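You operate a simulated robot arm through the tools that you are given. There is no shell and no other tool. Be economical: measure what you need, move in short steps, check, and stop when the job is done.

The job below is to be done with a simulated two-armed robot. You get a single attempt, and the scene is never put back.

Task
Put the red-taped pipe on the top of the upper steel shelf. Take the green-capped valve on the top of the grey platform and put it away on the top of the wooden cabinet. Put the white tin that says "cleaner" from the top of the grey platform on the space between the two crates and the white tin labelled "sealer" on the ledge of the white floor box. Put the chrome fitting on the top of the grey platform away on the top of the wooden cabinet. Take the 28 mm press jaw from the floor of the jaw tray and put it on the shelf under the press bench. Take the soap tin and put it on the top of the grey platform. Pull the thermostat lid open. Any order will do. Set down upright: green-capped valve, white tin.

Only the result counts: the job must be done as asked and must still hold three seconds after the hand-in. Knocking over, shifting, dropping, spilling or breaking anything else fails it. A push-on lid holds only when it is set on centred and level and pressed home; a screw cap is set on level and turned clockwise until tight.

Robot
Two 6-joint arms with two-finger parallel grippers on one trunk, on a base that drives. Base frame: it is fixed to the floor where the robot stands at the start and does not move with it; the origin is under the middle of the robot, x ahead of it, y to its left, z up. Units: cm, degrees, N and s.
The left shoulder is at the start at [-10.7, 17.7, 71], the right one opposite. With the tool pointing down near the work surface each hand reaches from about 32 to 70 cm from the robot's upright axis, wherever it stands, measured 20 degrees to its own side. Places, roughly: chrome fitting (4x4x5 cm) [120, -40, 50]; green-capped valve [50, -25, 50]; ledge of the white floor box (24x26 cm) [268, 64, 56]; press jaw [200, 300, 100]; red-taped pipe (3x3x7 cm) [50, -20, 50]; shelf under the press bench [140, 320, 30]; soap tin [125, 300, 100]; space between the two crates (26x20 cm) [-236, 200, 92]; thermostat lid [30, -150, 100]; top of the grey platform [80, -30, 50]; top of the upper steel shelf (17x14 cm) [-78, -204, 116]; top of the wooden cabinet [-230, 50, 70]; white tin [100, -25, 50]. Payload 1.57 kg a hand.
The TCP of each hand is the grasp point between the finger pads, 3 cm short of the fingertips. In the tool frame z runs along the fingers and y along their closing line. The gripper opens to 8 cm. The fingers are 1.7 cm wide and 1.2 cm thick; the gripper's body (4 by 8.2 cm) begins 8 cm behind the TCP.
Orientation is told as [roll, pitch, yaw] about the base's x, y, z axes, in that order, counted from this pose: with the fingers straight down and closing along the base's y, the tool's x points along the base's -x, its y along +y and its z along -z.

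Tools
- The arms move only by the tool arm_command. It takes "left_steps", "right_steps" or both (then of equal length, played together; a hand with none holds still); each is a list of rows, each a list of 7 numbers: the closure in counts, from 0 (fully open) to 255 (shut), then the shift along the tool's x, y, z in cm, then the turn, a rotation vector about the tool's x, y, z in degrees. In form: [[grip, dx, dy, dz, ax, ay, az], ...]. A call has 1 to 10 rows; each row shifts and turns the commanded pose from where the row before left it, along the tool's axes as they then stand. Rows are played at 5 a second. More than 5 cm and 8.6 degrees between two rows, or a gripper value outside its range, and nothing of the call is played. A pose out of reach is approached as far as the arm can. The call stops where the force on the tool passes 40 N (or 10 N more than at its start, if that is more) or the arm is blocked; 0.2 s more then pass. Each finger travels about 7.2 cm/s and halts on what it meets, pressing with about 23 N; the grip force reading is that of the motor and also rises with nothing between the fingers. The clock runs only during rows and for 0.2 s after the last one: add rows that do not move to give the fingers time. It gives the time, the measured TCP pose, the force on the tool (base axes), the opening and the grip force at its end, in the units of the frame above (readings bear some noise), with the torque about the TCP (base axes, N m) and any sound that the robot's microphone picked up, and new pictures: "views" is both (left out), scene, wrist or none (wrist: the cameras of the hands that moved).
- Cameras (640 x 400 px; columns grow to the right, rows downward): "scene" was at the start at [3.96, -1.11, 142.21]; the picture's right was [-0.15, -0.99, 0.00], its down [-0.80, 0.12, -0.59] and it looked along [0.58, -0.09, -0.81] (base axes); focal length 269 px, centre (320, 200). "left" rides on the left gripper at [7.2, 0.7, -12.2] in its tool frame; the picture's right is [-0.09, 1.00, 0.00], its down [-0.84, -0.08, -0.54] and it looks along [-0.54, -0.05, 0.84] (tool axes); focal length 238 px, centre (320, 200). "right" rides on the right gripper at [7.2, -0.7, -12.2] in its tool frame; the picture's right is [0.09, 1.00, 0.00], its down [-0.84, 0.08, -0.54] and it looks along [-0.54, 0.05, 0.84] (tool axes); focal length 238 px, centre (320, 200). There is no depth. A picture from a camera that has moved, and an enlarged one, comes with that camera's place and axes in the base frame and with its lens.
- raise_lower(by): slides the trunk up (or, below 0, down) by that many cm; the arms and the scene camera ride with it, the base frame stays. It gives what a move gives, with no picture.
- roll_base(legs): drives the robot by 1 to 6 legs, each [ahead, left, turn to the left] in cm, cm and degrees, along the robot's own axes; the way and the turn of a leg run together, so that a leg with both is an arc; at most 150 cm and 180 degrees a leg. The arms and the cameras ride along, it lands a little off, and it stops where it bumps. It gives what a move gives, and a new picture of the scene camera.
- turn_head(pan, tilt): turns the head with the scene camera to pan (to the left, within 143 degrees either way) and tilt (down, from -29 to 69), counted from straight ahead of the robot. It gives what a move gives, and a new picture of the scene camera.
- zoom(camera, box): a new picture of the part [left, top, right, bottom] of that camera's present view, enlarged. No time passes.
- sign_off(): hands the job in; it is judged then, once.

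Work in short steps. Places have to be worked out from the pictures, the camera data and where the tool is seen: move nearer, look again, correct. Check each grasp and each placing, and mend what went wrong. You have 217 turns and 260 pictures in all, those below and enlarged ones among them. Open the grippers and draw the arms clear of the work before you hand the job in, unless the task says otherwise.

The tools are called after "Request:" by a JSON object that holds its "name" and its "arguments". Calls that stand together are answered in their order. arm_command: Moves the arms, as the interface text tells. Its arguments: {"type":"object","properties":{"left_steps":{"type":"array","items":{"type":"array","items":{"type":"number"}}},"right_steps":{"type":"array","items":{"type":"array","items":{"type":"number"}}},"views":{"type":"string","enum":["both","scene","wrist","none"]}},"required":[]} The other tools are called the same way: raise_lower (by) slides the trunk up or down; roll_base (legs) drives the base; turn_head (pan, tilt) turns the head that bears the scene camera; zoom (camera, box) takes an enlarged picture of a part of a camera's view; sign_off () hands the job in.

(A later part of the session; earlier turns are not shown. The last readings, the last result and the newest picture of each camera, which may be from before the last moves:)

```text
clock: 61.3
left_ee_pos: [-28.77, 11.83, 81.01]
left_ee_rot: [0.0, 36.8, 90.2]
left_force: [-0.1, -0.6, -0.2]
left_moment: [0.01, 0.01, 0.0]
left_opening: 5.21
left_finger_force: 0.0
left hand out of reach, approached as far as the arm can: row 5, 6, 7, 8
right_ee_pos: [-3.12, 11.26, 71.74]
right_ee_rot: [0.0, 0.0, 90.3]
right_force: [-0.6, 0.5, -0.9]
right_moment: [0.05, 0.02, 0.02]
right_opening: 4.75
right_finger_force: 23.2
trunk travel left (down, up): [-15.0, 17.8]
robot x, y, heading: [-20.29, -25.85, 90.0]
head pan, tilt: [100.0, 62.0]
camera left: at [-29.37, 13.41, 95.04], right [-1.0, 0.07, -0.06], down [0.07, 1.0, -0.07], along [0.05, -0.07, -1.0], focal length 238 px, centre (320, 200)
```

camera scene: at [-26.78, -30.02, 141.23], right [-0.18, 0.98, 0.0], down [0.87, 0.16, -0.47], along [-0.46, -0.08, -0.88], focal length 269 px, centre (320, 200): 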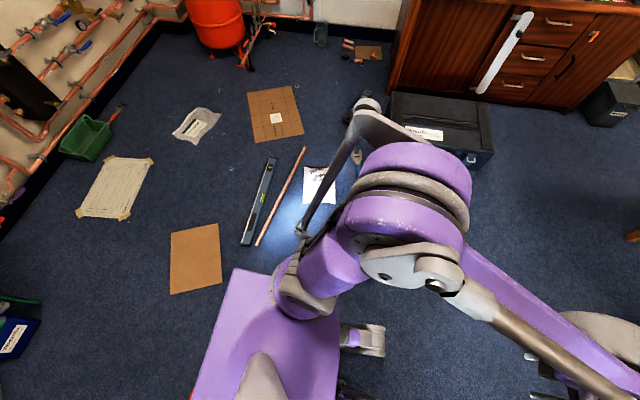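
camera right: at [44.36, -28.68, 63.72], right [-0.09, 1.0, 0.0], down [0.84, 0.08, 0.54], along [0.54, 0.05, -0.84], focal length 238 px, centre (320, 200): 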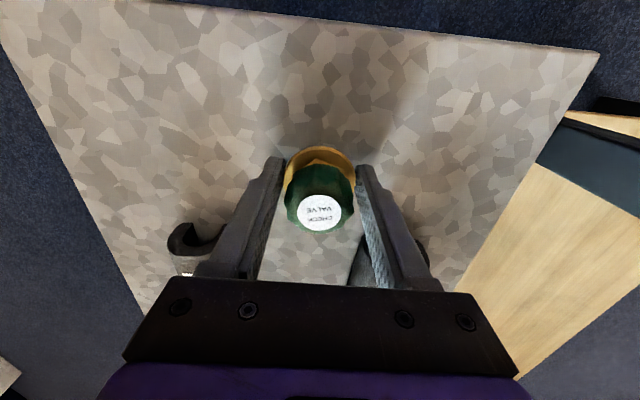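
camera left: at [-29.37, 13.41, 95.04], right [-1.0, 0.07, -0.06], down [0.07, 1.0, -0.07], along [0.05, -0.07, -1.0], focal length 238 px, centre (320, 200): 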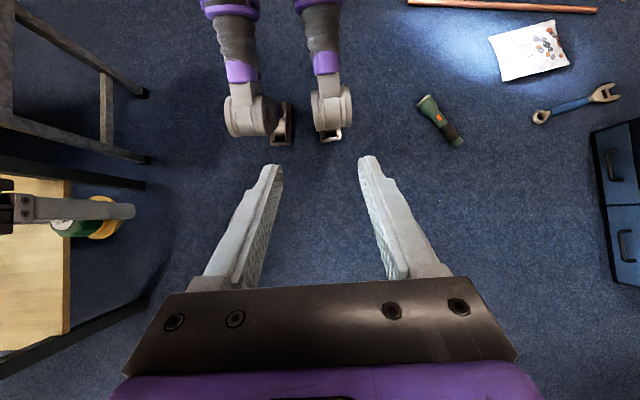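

A torch lies on the floor at ≈[-74,-20]; that stopped the base (it still lies aimed at the same light spot). I now know the footprint (≈±22 wide, ~17 front, ~35 rear). I level the left hand again and drive on.

Request:
{"name": "arm_command", "arguments": {"left_steps": [[90, 0, 0, 0, 0, -8.5, 0], [90, 0, 0, 0, 0, -8.5, 0], [90, 0, 0, 0, 0, -8.5, 0], [90, 0, 0, 0, 0, -8.5, 0], [90, 0, 0, 0, 0, 0, 0]], "views": "none"}}

Request:
{"name": "roll_base", "arguments": {"legs": [[0, -22, 0], [-64, 0, 0], [0, -105, 0]]}}

Request:
{"name": "turn_head", "arguments": {"pan": 0, "tilt": 50}}

```text
clock: 62.5
left_ee_pos: [-28.64, 11.88, 81.16]
left_ee_rot: [0.0, 2.6, 90.2]
left_force: [-0.4, -0.4, 1.0]
left_moment: [-0.01, 0.01, -0.04]
left_opening: 5.18
left_finger_force: 0.1
right_ee_pos: [-3.26, 11.26, 71.55]
right_ee_rot: [0.1, 0.0, 90.3]
right_force: [0.0, -0.6, -2.3]
right_moment: [-0.02, -0.01, 0.01]
right_opening: 4.75
right_finger_force: 23.2
trunk travel left (down, up): [-15.0, 17.8]
robot x, y, heading: [-20.63, -25.34, 90.1]
head pan, tilt: [100.0, 62.0]
```

```text
clock: 77.4
left_ee_pos: [98.63, -52.53, 81.14]
left_ee_rot: [-0.1, 2.8, 90.4]
left_force: [0.2, 0.9, -0.1]
left_moment: [0.0, 0.01, 0.0]
left_opening: 5.17
left_finger_force: 0.0
right_ee_pos: [124.26, -53.06, 71.68]
right_ee_rot: [0.0, -0.1, 90.5]
right_force: [0.1, 0.6, -0.9]
right_moment: [0.0, 0.0, 0.0]
right_opening: 4.74
right_finger_force: 23.1
trunk travel left (down, up): [-15.0, 17.8]
robot x, y, heading: [106.78, -89.68, 90.4]
head pan, tilt: [100.0, 62.0]
camera scene: at [100.66, -94.36, 141.23], right [-0.18, 0.98, 0.0], down [0.87, 0.16, -0.47], along [-0.46, -0.09, -0.88], focal length 269 px, centre (320, 200)
```

scene: 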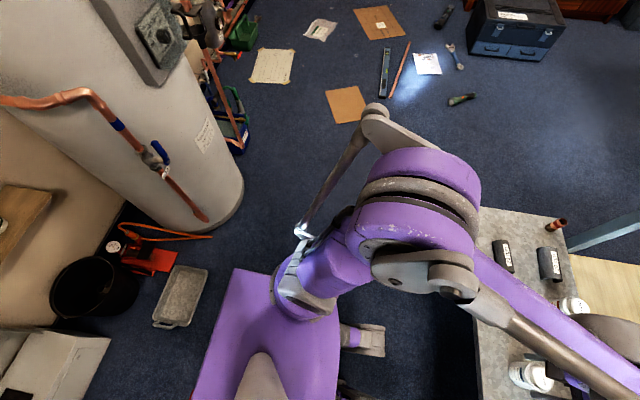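

```text
clock: 79.1
left_ee_pos: [98.7, -52.52, 81.15]
left_ee_rot: [0.0, 2.7, 90.4]
left_force: [0.1, 0.5, -1.4]
left_moment: [0.02, -0.01, 0.01]
left_opening: 5.19
left_finger_force: 0.1
right_ee_pos: [124.32, -53.01, 71.53]
right_ee_rot: [0.0, 0.0, 90.4]
right_force: [0.3, 0.7, -0.2]
right_moment: [0.01, -0.03, 0.01]
right_opening: 4.73
right_finger_force: 22.9
trunk travel left (down, up): [-15.0, 17.8]
robot x, y, heading: [107.0, -89.88, 90.5]
head pan, tilt: [0.0, 50.0]
camera scene: at [106.92, -85.5, 142.72], right [1.0, 0.01, 0.0], down [0.01, -0.77, -0.64], along [-0.01, 0.64, -0.77], focal length 269 px, centre (320, 200)
```

scene: 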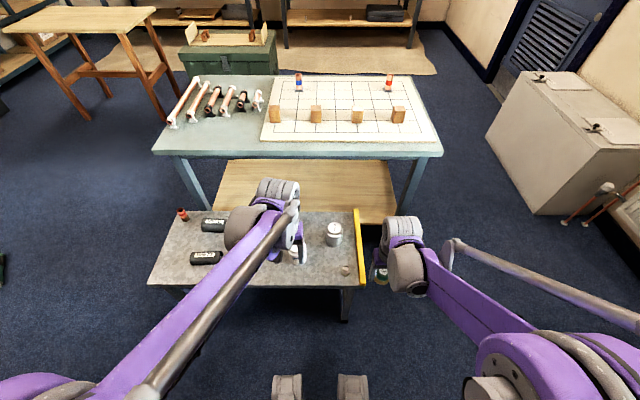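

Chrome fitting at ≈[115.4,-42]. I strafe right 20 cm so that the left hand is in line, and fix the small left tilt.

Request:
{"name": "roll_base", "arguments": {"legs": [[0, -21, 0]]}}

Request:
{"name": "arm_command", "arguments": {"left_steps": [[90, 0, 0, 4, 0, -2.7, 0], [90, -3, 0, 4, 0, 0, 0], [90, -2, 0, 3, 0, 0, 0], [90, -2, 0, 3, 0, 0, 0], [90, 0, 0, 0, 0, 0, 0]], "views": "both"}}

```text
clock: 81.6
left_ee_pos: [119.95, -52.43, 81.21]
left_ee_rot: [0.0, 2.7, 90.5]
left_force: [-0.7, 0.2, -0.3]
left_moment: [0.01, 0.03, 0.02]
left_opening: 5.18
left_finger_force: 0.1
right_ee_pos: [145.46, -52.86, 71.48]
right_ee_rot: [0.0, 0.1, 90.4]
right_force: [0.2, 0.2, -1.0]
right_moment: [-0.03, 0.01, -0.02]
right_opening: 4.75
right_finger_force: 22.7
trunk travel left (down, up): [-15.0, 17.8]
robot x, y, heading: [128.28, -90.17, 90.3]
head pan, tilt: [0.0, 50.0]
camera scene: at [128.16, -85.34, 142.72], right [1.0, 0.01, 0.0], down [0.01, -0.77, -0.64], along [-0.01, 0.64, -0.77], focal length 269 px, centre (320, 200)
```

scene: 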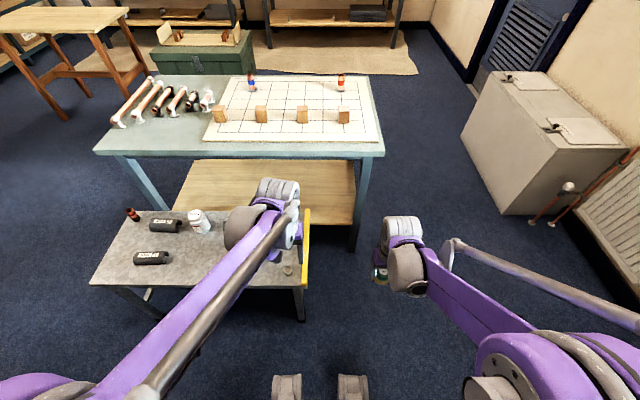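

```text
clock: 82.8
left_ee_pos: [119.66, -45.58, 67.12]
left_ee_rot: [0.0, 0.1, 90.6]
left_force: [-0.5, 0.4, 0.1]
left_moment: [0.0, -0.01, 0.03]
left_opening: 5.17
left_finger_force: 0.1
right_ee_pos: [145.39, -53.03, 71.57]
right_ee_rot: [0.0, 0.0, 90.5]
right_force: [-0.1, 0.1, -1.7]
right_moment: [0.0, 0.0, -0.01]
right_opening: 4.75
right_finger_force: 23.4
trunk travel left (down, up): [-15.0, 17.8]
robot x, y, heading: [128.17, -89.59, 90.6]
head pan, tilt: [0.0, 50.0]
camera scene: at [128.12, -85.39, 142.72], right [1.0, 0.01, 0.0], down [0.01, -0.77, -0.64], along [-0.01, 0.64, -0.77], focal length 269 px, centre (320, 200)
camera left: at [119.13, -52.69, 79.32], right [-1.0, 0.08, 0.0], down [0.07, 0.84, 0.54], along [0.05, 0.54, -0.84], focal length 238 px, centre (320, 200)
```

scene: 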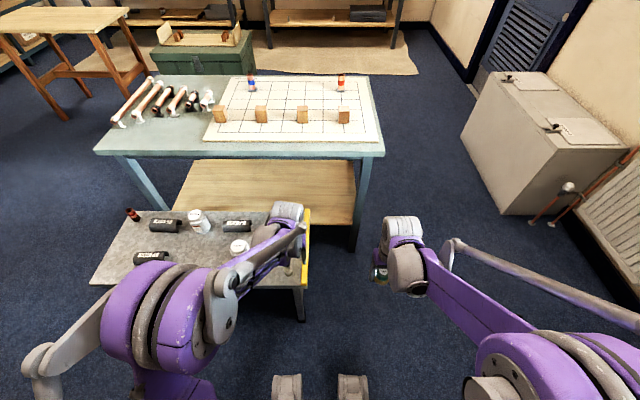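
left: 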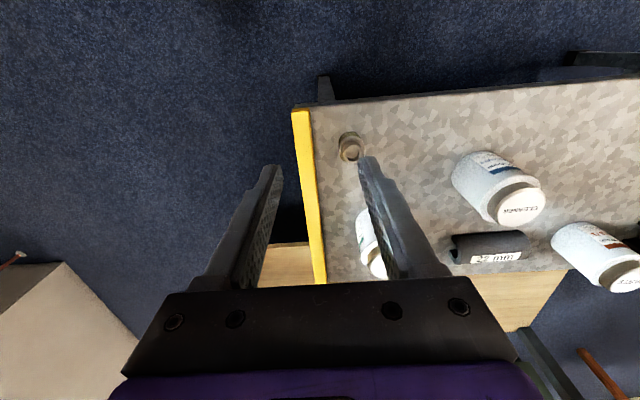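

Chrome is at ≈[116,-41.9], the yellow level edge at x≈120.7. I align with a 4.5 cm opening and lower halfway to check.

Request:
{"name": "arm_command", "arguments": {"left_steps": [[112, -1.9, 1.8, 0, 0, 0, 0], [112, -1.8, 1.8, 0, 0, 0, 0], [112, 0, 0, 4, 0, 0, 0], [112, 0, 0, 3, 0, 0, 0], [112, 0, 0, 0, 0, 0, 0]], "views": "wrist"}}

```text
clock: 84.0
left_ee_pos: [115.92, -42.07, 59.79]
left_ee_rot: [-0.1, 0.1, 90.5]
left_force: [0.4, 0.9, 0.2]
left_moment: [-0.01, 0.01, -0.02]
left_opening: 4.49
left_finger_force: 0.0
right_ee_pos: [145.55, -52.94, 71.49]
right_ee_rot: [0.0, 0.0, 90.4]
right_force: [0.1, -0.9, -1.2]
right_moment: [0.0, -0.01, 0.01]
right_opening: 4.76
right_finger_force: 23.0
trunk travel left (down, up): [-15.0, 17.8]
robot x, y, heading: [127.91, -90.1, 90.4]
head pan, tilt: [0.0, 50.0]
camera left: at [115.34, -49.21, 71.98], right [-1.0, 0.08, 0.0], down [0.07, 0.84, 0.54], along [0.05, 0.54, -0.84], focal length 238 px, centre (320, 200)
```

left: 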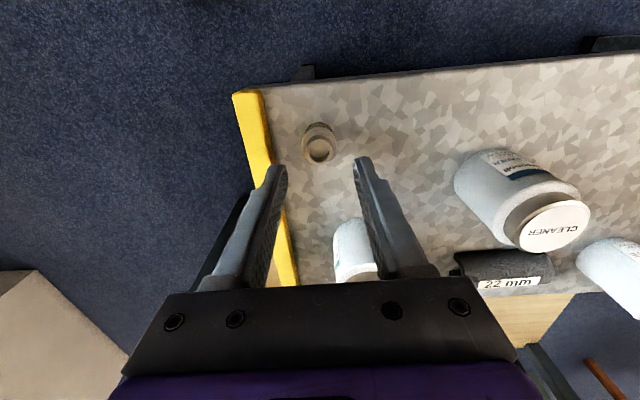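

Aligned well; "CLEANER" tin identified next to the 22 mm jaw. Lowering to z 51.2 and closing on the chrome fitting.

Request:
{"name": "arm_command", "arguments": {"left_steps": [[112, 0, 0.1, 4, 0, 0, 0], [112, 0, 0, 3, 0, 0, 0], [112, 0, 0, 1.6, 0, 0, 0], [112, 0, 0, 0, 0, 0, 0], [255, 0, 0, 0, 0, 0, 0], [255, 0, 0, 0, 0, 0, 0], [255, 0, 0, 0, 0, 0, 0], [255, 0, 0, -2, 0, 0, 0], [255, 0, 0, 0, 0, 0, 0]], "views": "wrist"}}

```text
clock: 86.0
left_ee_pos: [115.95, -42.01, 53.61]
left_ee_rot: [0.0, 0.1, 90.5]
left_force: [0.5, 0.1, -0.9]
left_moment: [-0.01, 0.0, -0.02]
left_opening: 3.15
left_finger_force: 23.1
right_ee_pos: [145.36, -52.83, 71.64]
right_ee_rot: [0.0, 0.2, 90.4]
right_force: [0.2, -0.4, -1.5]
right_moment: [-0.03, 0.01, 0.03]
right_opening: 4.75
right_finger_force: 23.0
trunk travel left (down, up): [-15.0, 17.8]
robot x, y, heading: [128.02, -89.74, 90.1]
head pan, tilt: [0.0, 50.0]
camera left: at [115.35, -49.14, 65.67], right [-1.0, 0.08, 0.0], down [0.07, 0.84, 0.54], along [0.05, 0.54, -0.84], focal length 238 px, centre (320, 200)
```

left: 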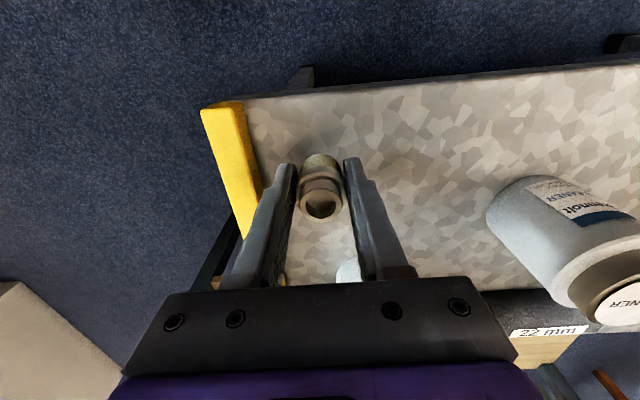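

Chrome fitting held (bottom ≈3.5 cm below TCP). I lift it and drive toward the cabinet by the clear corridor (between toolbox and wooden table).

Request:
{"name": "arm_command", "arguments": {"left_steps": [[255, 0, 0, -4, 0, 0, 0], [255, 0, 0, -4, 0, 0, 0], [255, 0, 0, -4, 0, 0, 0], [255, 0, 0, -4, 0, 0, 0], [255, 2, 0, -4, 0, 0, 0], [255, 3, 0, -4, 0, 0, 0], [255, 3, 0, -4, 0, 0, 0], [255, 0, 0, 0, 0, 0, 0]], "views": "none"}}

Request:
{"name": "roll_base", "arguments": {"legs": [[0, 133, 0], [100, 0, 0], [0, 0, 90], [0, -75, 0]]}}

Request:
{"name": "turn_head", "arguments": {"pan": 0, "tilt": 30}}

```text
clock: 87.8
left_ee_pos: [116.07, -49.42, 81.72]
left_ee_rot: [-0.1, 0.1, 90.5]
left_force: [0.1, 0.1, -1.3]
left_moment: [-0.01, 0.02, -0.01]
left_opening: 3.14
left_finger_force: 22.5
right_ee_pos: [145.44, -52.82, 71.56]
right_ee_rot: [0.0, 0.1, 90.4]
right_force: [-0.1, 0.2, -0.5]
right_moment: [-0.01, 0.01, 0.0]
right_opening: 4.75
right_finger_force: 22.8
trunk travel left (down, up): [-15.0, 17.8]
robot x, y, heading: [128.01, -89.92, 90.4]
head pan, tilt: [0.0, 50.0]
```

```text
clock: 115.1
left_ee_pos: [-57.89, 68.91, 81.77]
left_ee_rot: [0.0, 0.2, -172.1]
left_force: [0.5, 0.5, -0.2]
left_moment: [-0.01, -0.05, -0.02]
left_opening: 3.13
left_finger_force: 23.0
right_ee_pos: [-58.35, 98.63, 71.55]
right_ee_rot: [0.1, 0.0, -172.0]
right_force: [-0.5, 0.1, -1.9]
right_moment: [0.03, -0.01, -0.06]
right_opening: 4.75
right_finger_force: 22.8
trunk travel left (down, up): [-15.0, 17.8]
robot x, y, heading: [-20.03, 85.95, -172.0]
head pan, tilt: [0.0, 50.0]
camera scene: at [-23.98, 85.54, 142.72], right [-0.14, 0.99, 0.0], down [0.76, 0.11, -0.64], along [-0.64, -0.09, -0.77], focal length 269 px, centre (320, 200)
```

scene: 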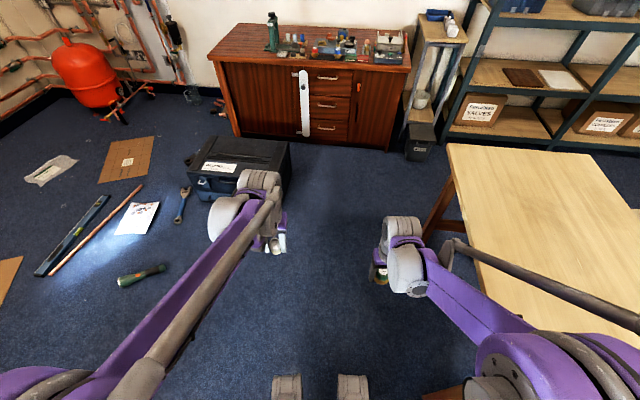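

```text
clock: 116.0
left_ee_pos: [-57.97, 68.92, 81.8]
left_ee_rot: [0.0, 0.1, -172.0]
left_force: [0.9, -0.1, -1.1]
left_moment: [0.03, -0.04, 0.02]
left_opening: 3.14
left_finger_force: 23.0
right_ee_pos: [-58.39, 98.45, 71.59]
right_ee_rot: [0.0, 0.0, -172.0]
right_force: [-0.3, 0.3, -1.3]
right_moment: [0.01, 0.01, -0.01]
right_opening: 4.74
right_finger_force: 23.0
trunk travel left (down, up): [-15.0, 17.8]
robot x, y, heading: [-19.53, 86.13, -172.1]
head pan, tilt: [0.0, 30.0]
camera scene: at [-25.31, 85.34, 145.66], right [-0.14, 0.99, 0.0], down [0.5, 0.07, -0.87], along [-0.86, -0.12, -0.5], focal length 269 px, centre (320, 200)
```

scene: 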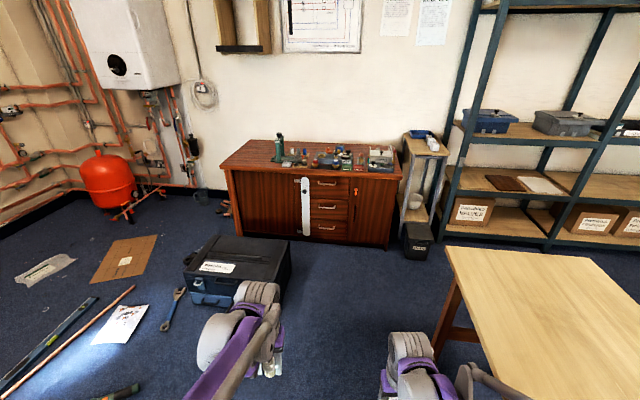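

I enlarge the cabinet top to find clear space.

Request:
{"name": "zoom", "arguments": {"camera": "scene", "box": [210, 110, 420, 250]}}

```text
2.86 times, centred on (315, 180) of scene
camera zoom: at [-25.31, 85.34, 145.66], right [-0.14, 0.99, 0.0], down [0.5, 0.07, -0.87], along [-0.86, -0.12, -0.5], focal length 769 px, centre (334, 257)
```

zoom: 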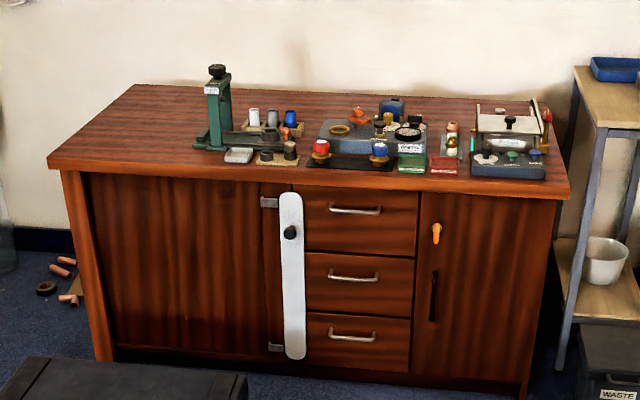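

The clear area on the cabinet is its left part (x −193…−255, y −8…20). I raise the trunk, straighten to heading 180 and drive up to x≈−150, y≈78, between toolbox and wooden table.

Request:
{"name": "raise_lower", "arguments": {"by": 17}}

Request:
{"name": "roll_base", "arguments": {"legs": [[0, 0, -8], [128, 8, 0]]}}

Request:
{"name": "turn_head", "arguments": {"pan": 35, "tilt": 45}}

```text
clock: 117.9
left_ee_pos: [-57.77, 68.87, 98.73]
left_ee_rot: [0.0, 0.0, -172.1]
left_force: [0.1, 0.4, -0.7]
left_moment: [0.01, 0.01, -0.01]
left_opening: 3.14
left_finger_force: 23.0
right_ee_pos: [-58.28, 98.48, 88.61]
right_ee_rot: [0.0, 0.0, -172.0]
right_force: [0.5, 0.1, -1.2]
right_moment: [0.04, -0.02, 0.03]
right_opening: 4.77
right_finger_force: 23.2
trunk travel left (down, up): [-32.0, 0.8]
robot x, y, heading: [-19.29, 85.91, -171.8]
head pan, tilt: [0.0, 30.0]
```

```text
clock: 125.0
left_ee_pos: [-187.96, 61.69, 98.7]
left_ee_rot: [0.1, 0.1, -177.5]
left_force: [0.5, -0.1, -0.9]
left_moment: [-0.04, -0.03, -0.02]
left_opening: 3.14
left_finger_force: 23.1
right_ee_pos: [-185.67, 91.04, 88.54]
right_ee_rot: [0.0, -0.1, -177.3]
right_force: [0.0, -0.4, -0.6]
right_moment: [-0.04, 0.01, -0.01]
right_opening: 4.74
right_finger_force: 22.9
trunk travel left (down, up): [-32.0, 0.8]
robot x, y, heading: [-148.46, 75.19, -177.5]
head pan, tilt: [0.0, 30.0]
camera scene: at [-152.99, 75.03, 163.02], right [-0.05, 1.0, 0.0], down [0.5, 0.02, -0.87], along [-0.87, -0.04, -0.5], focal length 269 px, centre (320, 200)
```

scene: 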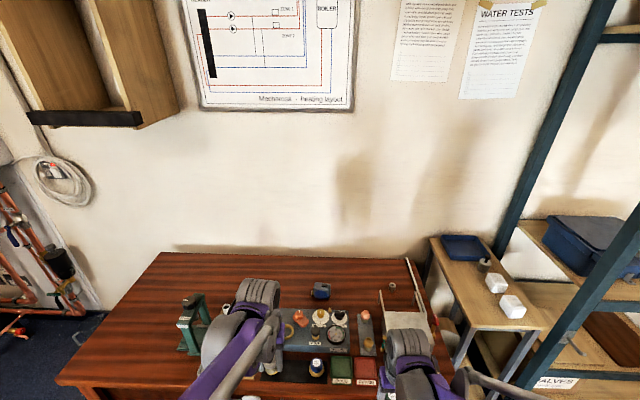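

```text
clock: 126.0
left_ee_pos: [-187.86, 61.81, 98.75]
left_ee_rot: [-0.1, 0.1, -177.5]
left_force: [0.2, -1.1, -0.6]
left_moment: [0.0, 0.0, 0.01]
left_opening: 3.17
left_finger_force: 23.1
right_ee_pos: [-185.67, 91.13, 88.55]
right_ee_rot: [0.0, 0.0, -177.4]
right_force: [-0.3, 1.1, -2.4]
right_moment: [-0.04, -0.02, 0.01]
right_opening: 4.76
right_finger_force: 22.5
trunk travel left (down, up): [-32.0, 0.8]
robot x, y, heading: [-148.37, 75.04, -177.4]
head pan, tilt: [35.0, 45.0]
camera scene: at [-150.4, 70.48, 160.77], right [-0.61, 0.79, 0.0], down [0.56, 0.43, -0.71], along [-0.56, -0.43, -0.71], focal length 269 px, centre (320, 200)
```

scene: 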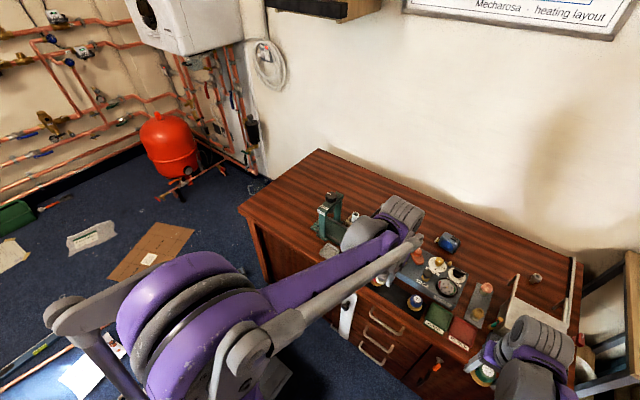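

I lift and pull in the right hand for clearance, then drive 17 cm forward and 6 cm left.

Request:
{"name": "arm_command", "arguments": {"right_steps": [[255, 0, 0, -4, 0, 0, 0], [255, 0, 0, -4, 0, 0, 0], [255, 0, 0, -4, 0, 0, 0], [255, 0, 0, 0, 0, 0, 0]], "views": "none"}}

Request:
{"name": "roll_base", "arguments": {"legs": [[17, 5, -2.5]]}}

```text
clock: 127.0
left_ee_pos: [-187.98, 61.66, 98.7]
left_ee_rot: [0.0, 0.1, -177.3]
left_force: [-0.2, -0.4, -0.5]
left_moment: [0.03, -0.01, -0.02]
left_opening: 3.11
left_finger_force: 22.8
right_ee_pos: [-185.72, 91.26, 100.74]
right_ee_rot: [0.0, 0.1, -177.4]
right_force: [-0.5, 1.4, -0.9]
right_moment: [0.01, -0.04, -0.04]
right_opening: 4.75
right_finger_force: 23.2
trunk travel left (down, up): [-32.0, 0.8]
robot x, y, heading: [-147.9, 75.36, -177.4]
head pan, tilt: [35.0, 45.0]
```

```text
clock: 128.6
left_ee_pos: [-205.07, 59.28, 98.73]
left_ee_rot: [0.0, 0.2, -179.6]
left_force: [-0.5, -0.5, -1.0]
left_moment: [0.01, -0.01, -0.03]
left_opening: 3.15
left_finger_force: 23.1
right_ee_pos: [-201.47, 88.81, 100.66]
right_ee_rot: [0.0, 0.1, -179.7]
right_force: [0.1, 0.5, -0.2]
right_moment: [-0.03, -0.01, -0.01]
right_opening: 4.76
right_finger_force: 23.5
trunk travel left (down, up): [-32.0, 0.8]
robot x, y, heading: [-164.77, 71.18, -179.5]
head pan, tilt: [35.0, 45.0]
stopped in leg 1: the robot was blocked; the commanded pose is now the measured one
camera scene: at [-167.18, 66.7, 160.77], right [-0.58, 0.81, 0.0], down [0.58, 0.41, -0.71], along [-0.58, -0.41, -0.71], focal length 269 px, centre (320, 200)
```

scene: 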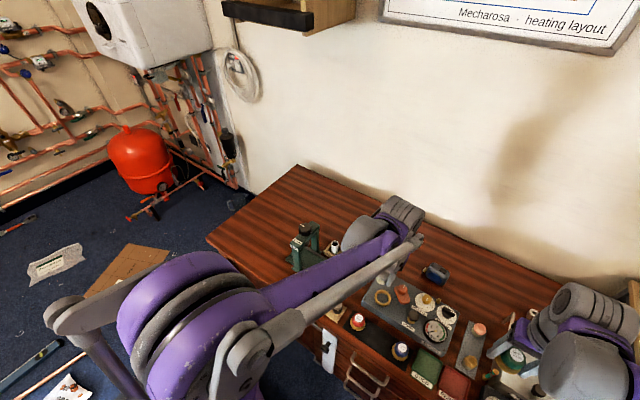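

Blocked by a touch near the goal, position is good enough. I raise the left hand above the vise (top ≈z 94) and swing it over to y≈2.

Request:
{"name": "arm_command", "arguments": {"left_steps": [[255, 2, 0, -4, 0, 0, 0], [255, 2, 0, -4, 0, 0, 0], [255, 2, 0, -4, 0, 0, 0], [255, 0, 4.5, 0, 0, 0, 0], [255, 0, 4.5, 0, 0, 0, 0], [255, 0, 4.5, 0, 0, 0, 0], [255, 0, 4.5, 0, 0, 0, 0], [255, 0, 4.5, 0, 0, 0, 0], [255, 0, 4.5, 0, 0, 0, 0]], "views": "none"}}

Request:
{"name": "arm_command", "arguments": {"left_steps": [[255, 0, 4.5, 0, 0, 0, 0], [255, 0, 4.5, 0, 0, 0, 0], [255, 0, 4.5, 0, 0, 0, 0], [255, 0, 4.5, 0, 0, 0, 0], [255, 0, 4.5, 0, 0, 0, 0], [255, 0, 4.5, 0, 0, 0, 0], [255, 0, 3, 0, 0, 0, 0], [255, 0, 0, 0, 0, 0, 0]], "views": "both"}}

```text
clock: 130.6
left_ee_pos: [-198.55, 32.28, 110.62]
left_ee_rot: [-0.1, 0.2, -179.7]
left_force: [-1.1, -0.3, -0.9]
left_moment: [-0.02, -0.01, 0.0]
left_opening: 3.13
left_finger_force: 23.1
right_ee_pos: [-201.31, 88.64, 100.7]
right_ee_rot: [-0.1, 0.0, -179.6]
right_force: [0.2, 0.1, -0.9]
right_moment: [0.06, -0.03, -0.04]
right_opening: 4.75
right_finger_force: 23.4
trunk travel left (down, up): [-32.0, 0.8]
robot x, y, heading: [-164.66, 71.07, -179.4]
head pan, tilt: [35.0, 45.0]
```

```text
clock: 132.4
left_ee_pos: [-198.4, 2.46, 110.7]
left_ee_rot: [0.0, 0.0, -179.6]
left_force: [0.2, 0.9, -0.8]
left_moment: [0.0, 0.0, 0.0]
left_opening: 3.13
left_finger_force: 23.5
right_ee_pos: [-201.38, 88.9, 100.68]
right_ee_rot: [0.0, 0.0, -179.6]
right_force: [-0.5, 0.7, -1.0]
right_moment: [-0.03, -0.01, -0.03]
right_opening: 4.78
right_finger_force: 23.2
trunk travel left (down, up): [-32.0, 0.8]
robot x, y, heading: [-164.34, 71.41, -179.6]
head pan, tilt: [35.0, 45.0]
camera scene: at [-166.95, 66.74, 160.77], right [-0.58, 0.81, 0.0], down [0.58, 0.41, -0.71], along [-0.58, -0.41, -0.71], focal length 269 px, centre (320, 200)
camera left: at [-191.15, 1.92, 122.84], right [-0.08, -1.0, 0.0], down [-0.84, 0.07, 0.54], along [-0.54, 0.05, -0.84], focal length 238 px, centre (320, 200)
```

scene: 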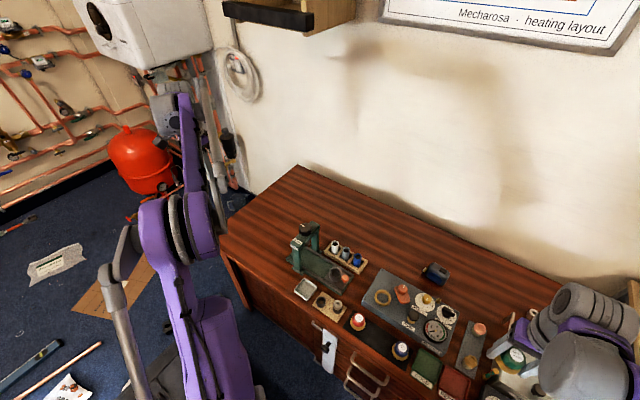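
left: 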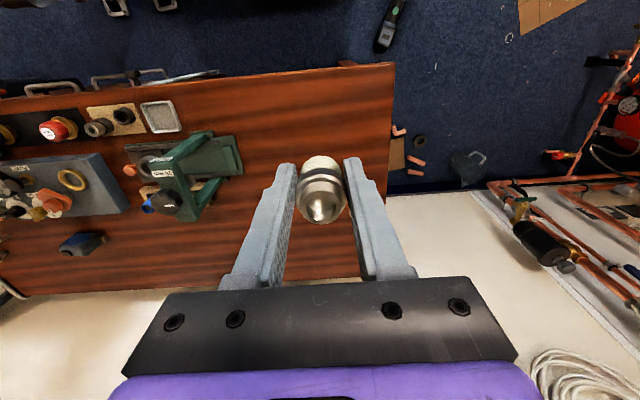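

Clear spot confirmed. I move slightly to [-202,0] and lower to about z 76.

Request:
{"name": "arm_command", "arguments": {"left_steps": [[255, -2, 1.5, 3, 0, 0, 0], [255, -2, 1, 3, 0, 0, 0], [255, 0, 0, 4.5, 0, 0, 0], [255, 0, 0, 4.5, 0, 0, 0], [255, 0, 0, 4.5, 0, 0, 0], [255, 0, 0, 4.5, 0, 0, 0], [255, 0, 0, 4.5, 0, 0, 0], [255, 0, 0, 4.5, 0, 0, 0], [255, 0, 0, 1.5, 0, 0, 0], [255, 0, 0, 0, 0, 0, 0]], "views": "wrist"}}

```text
clock: 134.6
left_ee_pos: [-202.1, -0.08, 76.23]
left_ee_rot: [0.0, 0.1, -179.6]
left_force: [-0.3, 0.5, -0.1]
left_moment: [0.03, 0.0, -0.01]
left_opening: 3.11
left_finger_force: 22.9
right_ee_pos: [-201.31, 88.72, 100.73]
right_ee_rot: [0.1, 0.1, -179.7]
right_force: [-0.5, 0.4, -1.1]
right_moment: [-0.01, 0.03, 0.02]
right_opening: 4.75
right_finger_force: 23.1
trunk travel left (down, up): [-32.0, 0.8]
robot x, y, heading: [-164.25, 71.38, -179.6]
head pan, tilt: [35.0, 45.0]
camera left: at [-194.98, -0.63, 88.35], right [-0.08, -1.0, 0.0], down [-0.84, 0.07, 0.54], along [-0.54, 0.05, -0.84], focal length 238 px, centre (320, 200)
```

left: 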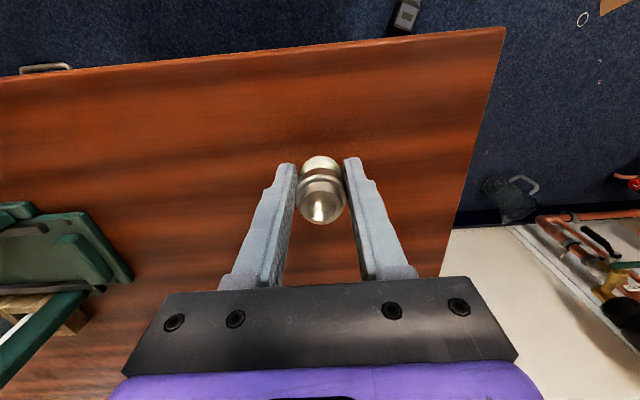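

Lowering gently toward contact.

Request:
{"name": "arm_command", "arguments": {"left_steps": [[255, 0, 0, 1, 0, 0, 0], [255, 0, 0, 0.6, 0, 0, 0], [255, 0, 0, 0.4, 0, 0, 0], [255, 0, 0, 0.3, 0, 0, 0], [255, 0, 0, 0, 0, 0, 0]], "views": "none"}}

```text
clock: 135.8
left_ee_pos: [-202.2, -0.08, 73.93]
left_ee_rot: [0.0, 0.1, -179.6]
left_force: [-0.7, 0.1, -1.4]
left_moment: [0.02, -0.01, 0.02]
left_opening: 3.11
left_finger_force: 23.0
right_ee_pos: [-201.5, 88.71, 100.69]
right_ee_rot: [-0.1, 0.0, -179.6]
right_force: [-0.8, -0.3, -1.9]
right_moment: [0.05, -0.04, 0.02]
right_opening: 4.76
right_finger_force: 23.5
trunk travel left (down, up): [-32.0, 0.8]
robot x, y, heading: [-164.79, 71.34, -179.7]
head pan, tilt: [35.0, 45.0]
```

No contact yet; continuing in small steps.

Request:
{"name": "arm_command", "arguments": {"left_steps": [[255, 0, 0, 0.3, 0, 0, 0], [255, 0, 0, 0.3, 0, 0, 0], [255, 0, 0, 0, 0, 0, 0]], "views": "none"}}

Request:
{"name": "arm_command", "arguments": {"left_steps": [[255, 0, 0, 0.25, 0, 0, 0], [255, 0, 0, 0, 0, 0, 0]], "views": "wrist"}}

```text
clock: 136.6
left_ee_pos: [-202.26, -0.1, 73.4]
left_ee_rot: [0.0, 0.1, -179.4]
left_force: [-0.7, -2.5, 14.4]
left_moment: [-0.06, 0.08, 0.01]
left_opening: 3.11
left_finger_force: 22.9
right_ee_pos: [-201.41, 88.93, 100.81]
right_ee_rot: [0.1, -0.1, -179.6]
right_force: [0.4, 0.9, -0.6]
right_moment: [0.01, -0.01, 0.05]
right_opening: 4.76
right_finger_force: 22.8
trunk travel left (down, up): [-32.0, 0.8]
robot x, y, heading: [-164.36, 71.17, -179.7]
head pan, tilt: [35.0, 45.0]
```

```text
clock: 137.2
left_ee_pos: [-202.25, -0.18, 73.19]
left_ee_rot: [0.1, 0.1, -179.6]
left_force: [-0.3, -7.0, 19.8]
left_moment: [-0.13, 0.15, 0.01]
left_opening: 3.12
left_finger_force: 23.2
right_ee_pos: [-201.37, 88.83, 100.82]
right_ee_rot: [0.0, -0.2, -179.6]
right_force: [0.4, 0.7, -1.7]
right_moment: [0.02, 0.02, 0.01]
right_opening: 4.75
right_finger_force: 22.8
trunk travel left (down, up): [-32.0, 0.8]
robot x, y, heading: [-164.7, 71.21, -179.6]
head pan, tilt: [35.0, 45.0]
camera left: at [-195.03, -0.69, 85.34], right [-0.08, -1.0, 0.0], down [-0.84, 0.07, 0.54], along [-0.54, 0.04, -0.84], focal length 238 px, centre (320, 200)
```

left: 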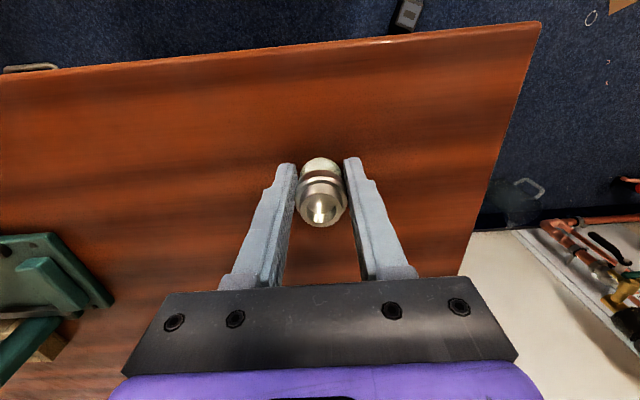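

Contact at z≈73.5 (cabinet top ≈70). Release and rise.

Request:
{"name": "arm_command", "arguments": {"left_steps": [[255, 0, 0, -0.2, 0, 0, 0], [130, 0, 0, 0, 0, 0, 0], [110, 0, 0, 0, 0, 0, 0], [110, 0, 0, -1, 0, 0, 0], [110, 0, 0, -4, 0, 0, 0], [110, 0, 0, -4.5, 0, 0, 0], [110, 0, 0, -4.5, 0, 0, 0], [110, 0, 0, -4.5, 0, 0, 0], [110, 0, 0, -4.5, 0, 0, 0]], "views": "wrist"}}

```text
clock: 139.2
left_ee_pos: [-202.48, -0.11, 96.68]
left_ee_rot: [0.1, 0.1, -179.6]
left_force: [-1.0, -0.8, 0.9]
left_moment: [0.02, 0.01, 0.0]
left_opening: 4.55
left_finger_force: 0.1
right_ee_pos: [-201.31, 88.83, 100.71]
right_ee_rot: [0.0, 0.0, -179.5]
right_force: [-0.7, 0.3, -0.9]
right_moment: [-0.01, -0.02, 0.02]
right_opening: 4.74
right_finger_force: 22.7
trunk travel left (down, up): [-32.0, 0.8]
robot x, y, heading: [-164.87, 71.74, -179.4]
head pan, tilt: [35.0, 45.0]
camera left: at [-195.24, -0.62, 108.85], right [-0.08, -1.0, 0.0], down [-0.84, 0.07, 0.54], along [-0.54, 0.05, -0.84], focal length 238 px, centre (320, 200)
```

left: 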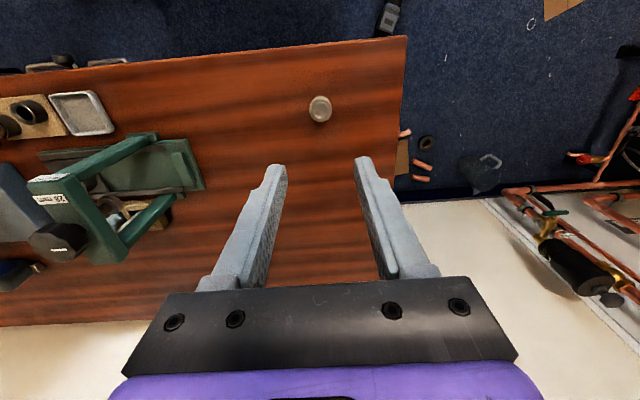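

Chrome fitting stands on the cabinet. I swing the left hand back over the vise to the front of the robot.

Request:
{"name": "arm_command", "arguments": {"left_steps": [[110, 0, 0, -4.5, 0, 0, 0], [110, 0, 0, -4.5, 0, 0, 0], [110, 0, 0, -4.5, 0, 0, 0], [110, 2, -4.5, 0, 0, 0, 0], [110, 2, -4.5, 0, 0, 0, 0], [110, 0, -4.8, 0, 0, 0, 0], [110, 0, -4.8, 0, 0, 0, 0], [110, 0, -4.8, 0, 0, 0, 0], [110, 0, -4.8, 0, 0, 0, 0], [110, 0, -4.8, 0, 0, 0, 0]], "views": "none"}}

Request:
{"name": "arm_command", "arguments": {"left_steps": [[110, 0, -4.8, 0, 0, 0, 0], [110, 0, -4.8, 0, 0, 0, 0], [110, 0, -4.8, 0, 0, 0, 0], [110, 0, -4.8, 0, 0, 0, 0], [110, 2, -4, 0, 0, 0, 0]], "views": "none"}}

Request:
{"name": "roll_base", "arguments": {"legs": [[-3, -9, 0], [0, 0, 90], [6, 0, 0]]}}

Request:
{"name": "turn_head", "arguments": {"pan": -25, "tilt": 40}}

```text
clock: 141.4
left_ee_pos: [-198.63, 33.0, 109.69]
left_ee_rot: [-0.1, 0.1, -179.7]
left_force: [-1.3, 0.0, 0.0]
left_moment: [-0.02, 0.0, -0.04]
left_opening: 4.57
left_finger_force: 0.0
right_ee_pos: [-201.45, 88.86, 100.61]
right_ee_rot: [-0.1, 0.0, -179.5]
right_force: [-0.1, -0.4, -1.9]
right_moment: [-0.05, -0.01, -0.03]
right_opening: 4.76
right_finger_force: 22.4
trunk travel left (down, up): [-32.0, 0.8]
robot x, y, heading: [-164.69, 71.4, -179.7]
head pan, tilt: [35.0, 45.0]
```

```text
clock: 142.6
left_ee_pos: [-196.96, 56.01, 109.99]
left_ee_rot: [-0.1, 0.0, -179.5]
left_force: [0.8, -0.3, 0.3]
left_moment: [-0.01, 0.01, -0.01]
left_opening: 4.57
left_finger_force: 0.0
right_ee_pos: [-201.4, 88.91, 100.8]
right_ee_rot: [0.0, 0.0, -179.6]
right_force: [0.6, 0.3, -1.5]
right_moment: [0.0, 0.01, -0.02]
right_opening: 4.73
right_finger_force: 23.0
trunk travel left (down, up): [-32.0, 0.8]
robot x, y, heading: [-164.48, 71.57, -179.4]
head pan, tilt: [35.0, 45.0]
```

```text
clock: 148.5
left_ee_pos: [-146.34, 42.18, 109.8]
left_ee_rot: [-0.1, 0.1, -89.6]
left_force: [0.1, 0.3, 1.0]
left_moment: [0.0, 0.02, -0.02]
left_opening: 4.53
left_finger_force: 0.0
right_ee_pos: [-179.19, 37.94, 100.72]
right_ee_rot: [0.0, 0.0, -89.6]
right_force: [0.3, 0.0, -1.6]
right_moment: [-0.02, -0.01, -0.02]
right_opening: 4.75
right_finger_force: 22.9
trunk travel left (down, up): [-32.0, 0.8]
robot x, y, heading: [-161.7, 74.5, -89.8]
head pan, tilt: [35.0, 45.0]
camera scene: at [-156.98, 72.3, 160.72], right [-0.82, -0.58, 0.0], down [-0.41, 0.58, -0.71], along [0.41, -0.58, -0.71], focal length 269 px, centre (320, 200)
```

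scene: 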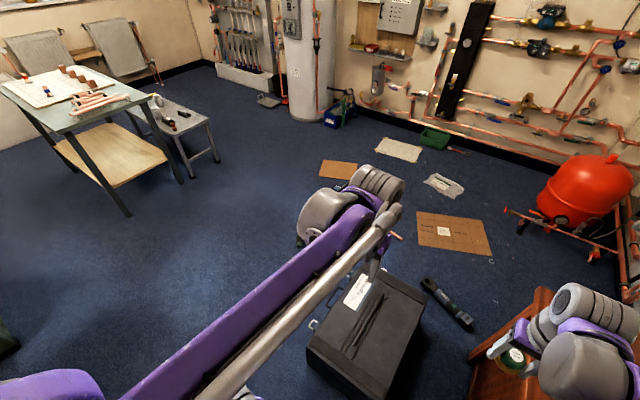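

```text
clock: 149.8
left_ee_pos: [-146.27, 41.99, 109.94]
left_ee_rot: [0.1, 0.1, -89.7]
left_force: [0.6, -0.5, 0.3]
left_moment: [0.0, 0.01, 0.01]
left_opening: 4.54
left_finger_force: 0.0
right_ee_pos: [-179.16, 37.75, 100.76]
right_ee_rot: [0.1, 0.0, -89.7]
right_force: [-1.0, -0.6, -1.4]
right_moment: [0.0, 0.0, 0.0]
right_opening: 4.75
right_finger_force: 23.5
trunk travel left (down, up): [-32.0, 0.8]
robot x, y, heading: [-161.46, 74.56, -89.7]
head pan, tilt: [-25.0, 40.0]
camera scene: at [-165.23, 71.02, 161.49], right [-0.91, 0.42, 0.0], down [0.27, 0.58, -0.77], along [-0.32, -0.7, -0.64], focal length 269 px, centre (320, 200)
```

scene: 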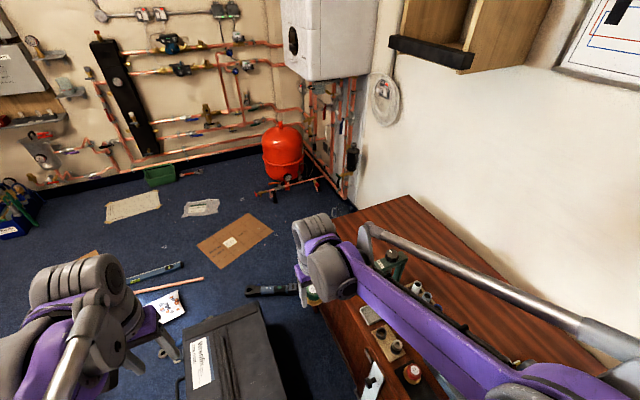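

I shift the base 5 cm ahead and 4 cm right so that the right hand can reach [-201,12].

Request:
{"name": "roll_base", "arguments": {"legs": [[5, -4, 0]]}}

Request:
{"name": "arm_command", "arguments": {"right_steps": [[255, 0, 0, -4, 0, 0, 0], [255, 0, 0, -4, 0, 0, 0], [255, -3, -3.5, 0, 0, 0, 0], [255, -3, -3.5, 0, 0, 0, 0], [255, -3, -3.5, 0, 0, 0, 0], [255, -4, -2.5, 0, 0, 0, 0], [255, -4, -2.5, 0, 0, 0, 0], [255, -4, -2.5, 0, 0, 0, 0], [255, 0, 0, 0, 0, 0, 0]], "views": "both"}}

```text
clock: 150.8
left_ee_pos: [-149.41, 38.56, 109.81]
left_ee_rot: [0.1, 0.2, -89.3]
left_force: [-0.2, -0.3, 0.1]
left_moment: [0.03, -0.04, 0.02]
left_opening: 4.54
left_finger_force: 0.2
right_ee_pos: [-182.1, 34.24, 100.68]
right_ee_rot: [0.0, 0.0, -89.4]
right_force: [-0.9, -0.1, -1.8]
right_moment: [0.0, -0.04, -0.02]
right_opening: 4.75
right_finger_force: 22.8
trunk travel left (down, up): [-32.0, 0.8]
robot x, y, heading: [-164.87, 71.77, -89.2]
head pan, tilt: [-25.0, 40.0]
stopped in leg 1: the robot was blocked; the commanded pose is now the measured one
camera scene: at [-168.62, 67.56, 161.51], right [-0.91, 0.41, 0.0], down [0.27, 0.59, -0.76], along [-0.31, -0.7, -0.65], focal length 269 px, centre (320, 200)
```

scene: 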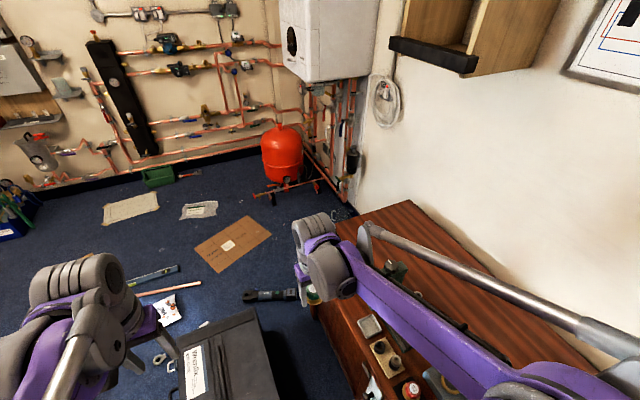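

```text
clock: 152.8
left_ee_pos: [-149.16, 39.01, 110.04]
left_ee_rot: [-0.1, 0.1, -89.2]
left_force: [-0.3, 0.6, 0.1]
left_moment: [-0.01, -0.03, 0.0]
left_opening: 4.54
left_finger_force: 0.1
right_ee_pos: [-199.65, 12.99, 108.54]
right_ee_rot: [-0.2, 0.0, -89.3]
right_force: [-0.7, 0.8, -1.3]
right_moment: [0.01, 0.0, 0.0]
right_opening: 4.77
right_finger_force: 22.8
trunk travel left (down, up): [-32.0, 0.8]
robot x, y, heading: [-164.88, 71.13, -89.2]
head pan, tilt: [-25.0, 40.0]
camera scene: at [-168.23, 68.06, 161.49], right [-0.91, 0.41, 0.0], down [0.26, 0.59, -0.77], along [-0.32, -0.7, -0.64], focal length 269 px, centre (320, 200)
camera right: at [-200.5, 20.37, 120.7], right [0.99, 0.1, 0.0], down [0.09, -0.84, 0.54], along [0.06, -0.54, -0.84], focal length 238 px, centre (320, 200)
```

scene: 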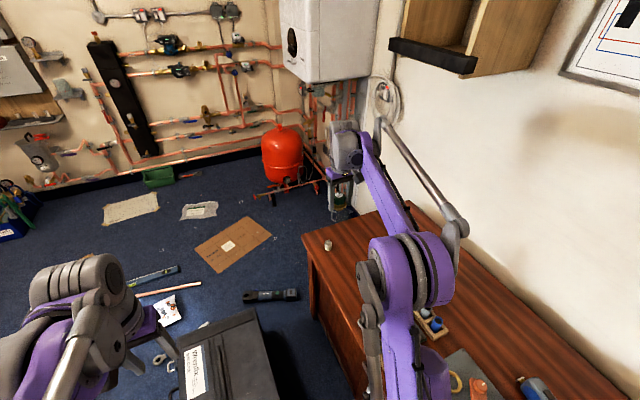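
right: 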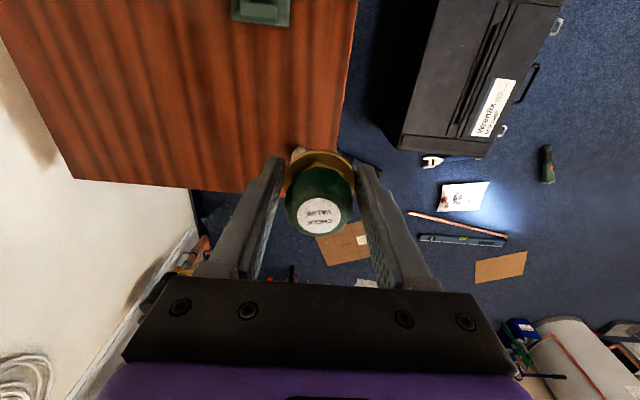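

Chrome stands just beyond. I set the valve at ≈[-201.5,10], lowering to about z 76.

Request:
{"name": "arm_command", "arguments": {"right_steps": [[255, -1.5, -1, 3, 0, 0, 0], [255, -1.5, -0.9, 3, 0, 0, 0], [255, 0, 0, 4.4, 0, 0, 0], [255, 0, 0, 4.4, 0, 0, 0], [255, 0, 0, 4.4, 0, 0, 0], [255, 0, 0, 4.4, 0, 0, 0], [255, 0, 0, 4.4, 0, 0, 0], [255, 0, 0, 4.4, 0, 0, 0], [255, 0, 0, 0, 0, 0, 0]], "views": "wrist"}}

```text
clock: 154.8
left_ee_pos: [-148.97, 39.02, 109.89]
left_ee_rot: [0.0, 0.1, -89.3]
left_force: [0.1, 0.1, 0.3]
left_moment: [0.02, -0.01, 0.03]
left_opening: 4.55
left_finger_force: 0.1
right_ee_pos: [-201.33, 10.36, 76.04]
right_ee_rot: [-0.1, 0.0, -89.3]
right_force: [-0.4, -0.1, -0.8]
right_moment: [0.01, 0.02, 0.03]
right_opening: 4.74
right_finger_force: 23.3
trunk travel left (down, up): [-32.0, 0.8]
robot x, y, heading: [-165.06, 71.5, -89.3]
head pan, tilt: [-25.0, 40.0]
camera right: at [-202.32, 17.73, 88.2], right [0.99, 0.1, 0.0], down [0.09, -0.84, 0.54], along [0.06, -0.54, -0.84], focal length 238 px, centre (320, 200)
```

right: 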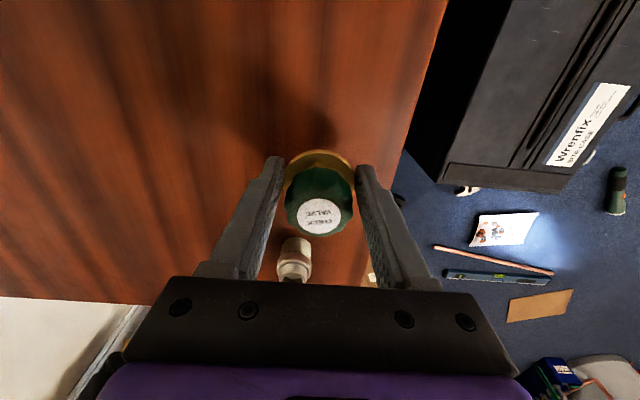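

Lowering to near contact.

Request:
{"name": "arm_command", "arguments": {"right_steps": [[255, 0, 0, 1.2, 0, 0, 0], [255, 0, 0, 0.8, 0, 0, 0], [255, 0, 0, 0.3, 0, 0, 0], [255, 0, 0, 0, 0, 0, 0]], "views": "none"}}

Request:
{"name": "arm_command", "arguments": {"right_steps": [[255, 0, 0, 0.3, 0, 0, 0], [255, 0, 0, 0, 0, 0, 0]], "views": "none"}}

```text
clock: 155.8
left_ee_pos: [-149.23, 39.09, 109.95]
left_ee_rot: [0.0, 0.1, -89.2]
left_force: [0.8, 0.1, -0.7]
left_moment: [0.02, 0.02, 0.0]
left_opening: 4.56
left_finger_force: 0.2
right_ee_pos: [-201.52, 10.37, 73.93]
right_ee_rot: [-0.1, 0.1, -89.3]
right_force: [-0.1, -0.7, -1.0]
right_moment: [0.03, -0.03, -0.01]
right_opening: 4.75
right_finger_force: 23.3
trunk travel left (down, up): [-32.0, 0.8]
robot x, y, heading: [-164.91, 71.88, -89.3]
head pan, tilt: [-25.0, 40.0]
```

```text
clock: 156.4
left_ee_pos: [-149.14, 38.89, 109.94]
left_ee_rot: [0.1, 0.0, -89.2]
left_force: [-0.7, 0.2, 0.0]
left_moment: [0.01, 0.01, 0.01]
left_opening: 4.55
left_finger_force: 0.1
right_ee_pos: [-201.48, 10.38, 73.65]
right_ee_rot: [-0.1, 0.0, -89.3]
right_force: [-0.5, 0.4, -0.9]
right_moment: [0.04, -0.01, -0.01]
right_opening: 4.75
right_finger_force: 23.0
trunk travel left (down, up): [-32.0, 0.8]
robot x, y, heading: [-164.82, 71.5, -89.5]
head pan, tilt: [-25.0, 40.0]
```

Request:
{"name": "arm_command", "arguments": {"right_steps": [[255, 0, 0, 0.2, 0, 0, 0], [255, 0, 0, 0.15, 0, 0, 0], [255, 0, 0, 0, 0, 0, 0]], "views": "none"}}

```text
clock: 157.2
left_ee_pos: [-149.03, 39.09, 109.93]
left_ee_rot: [-0.1, 0.0, -89.2]
left_force: [-0.7, -0.8, -0.1]
left_moment: [0.0, 0.01, 0.0]
left_opening: 4.55
left_finger_force: 0.0
right_ee_pos: [-201.59, 10.27, 73.43]
right_ee_rot: [-0.1, -0.1, -89.2]
right_force: [1.0, 0.1, 9.0]
right_moment: [-0.09, -0.02, 0.04]
right_opening: 4.77
right_finger_force: 23.0
trunk travel left (down, up): [-32.0, 0.8]
robot x, y, heading: [-164.36, 71.33, -89.3]
head pan, tilt: [-25.0, 40.0]
```

Contact (9 N). Release and rise.

Request:
{"name": "arm_command", "arguments": {"right_steps": [[255, 0, 0, 0, 0, 0, 0], [80, 0, 0, 0, 0, 0, 0], [60, 0, 0, 0, 0, 0, 0], [60, 0, 0, -1, 0, 0, 0], [60, 0, 0, -4, 0, 0, 0], [60, 0, 0, -4.5, 0, 0, 0], [60, 0, 0, -4.5, 0, 0, 0], [60, 0, 0, -4.5, 0, 0, 0], [60, 0, 0, -4.5, 0, 0, 0]], "views": "wrist"}}

```text
clock: 159.2
left_ee_pos: [-149.16, 39.07, 109.95]
left_ee_rot: [-0.2, 0.1, -89.3]
left_force: [0.1, 0.3, 0.0]
left_moment: [0.01, 0.01, -0.02]
left_opening: 4.55
left_finger_force: 0.1
right_ee_pos: [-201.57, 10.63, 96.2]
right_ee_rot: [-0.1, 0.0, -89.3]
right_force: [-0.4, 0.1, -0.5]
right_moment: [-0.02, -0.02, 0.01]
right_opening: 6.12
right_finger_force: 0.1
trunk travel left (down, up): [-32.0, 0.8]
robot x, y, heading: [-164.74, 71.52, -89.2]
head pan, tilt: [-25.0, 40.0]
camera right: at [-202.25, 17.93, 108.38], right [0.99, 0.1, 0.0], down [0.09, -0.84, 0.54], along [0.06, -0.54, -0.84], focal length 238 px, centre (320, 200)
```

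right: 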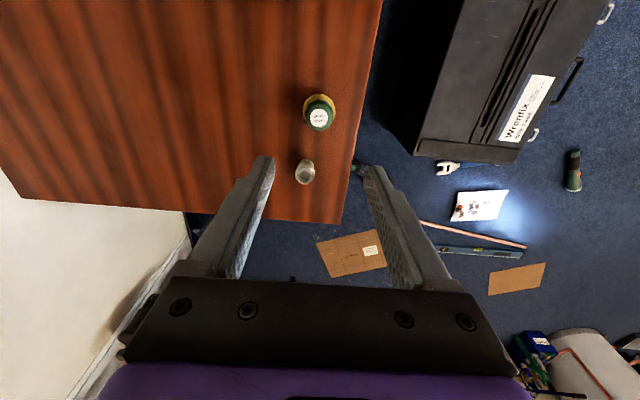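

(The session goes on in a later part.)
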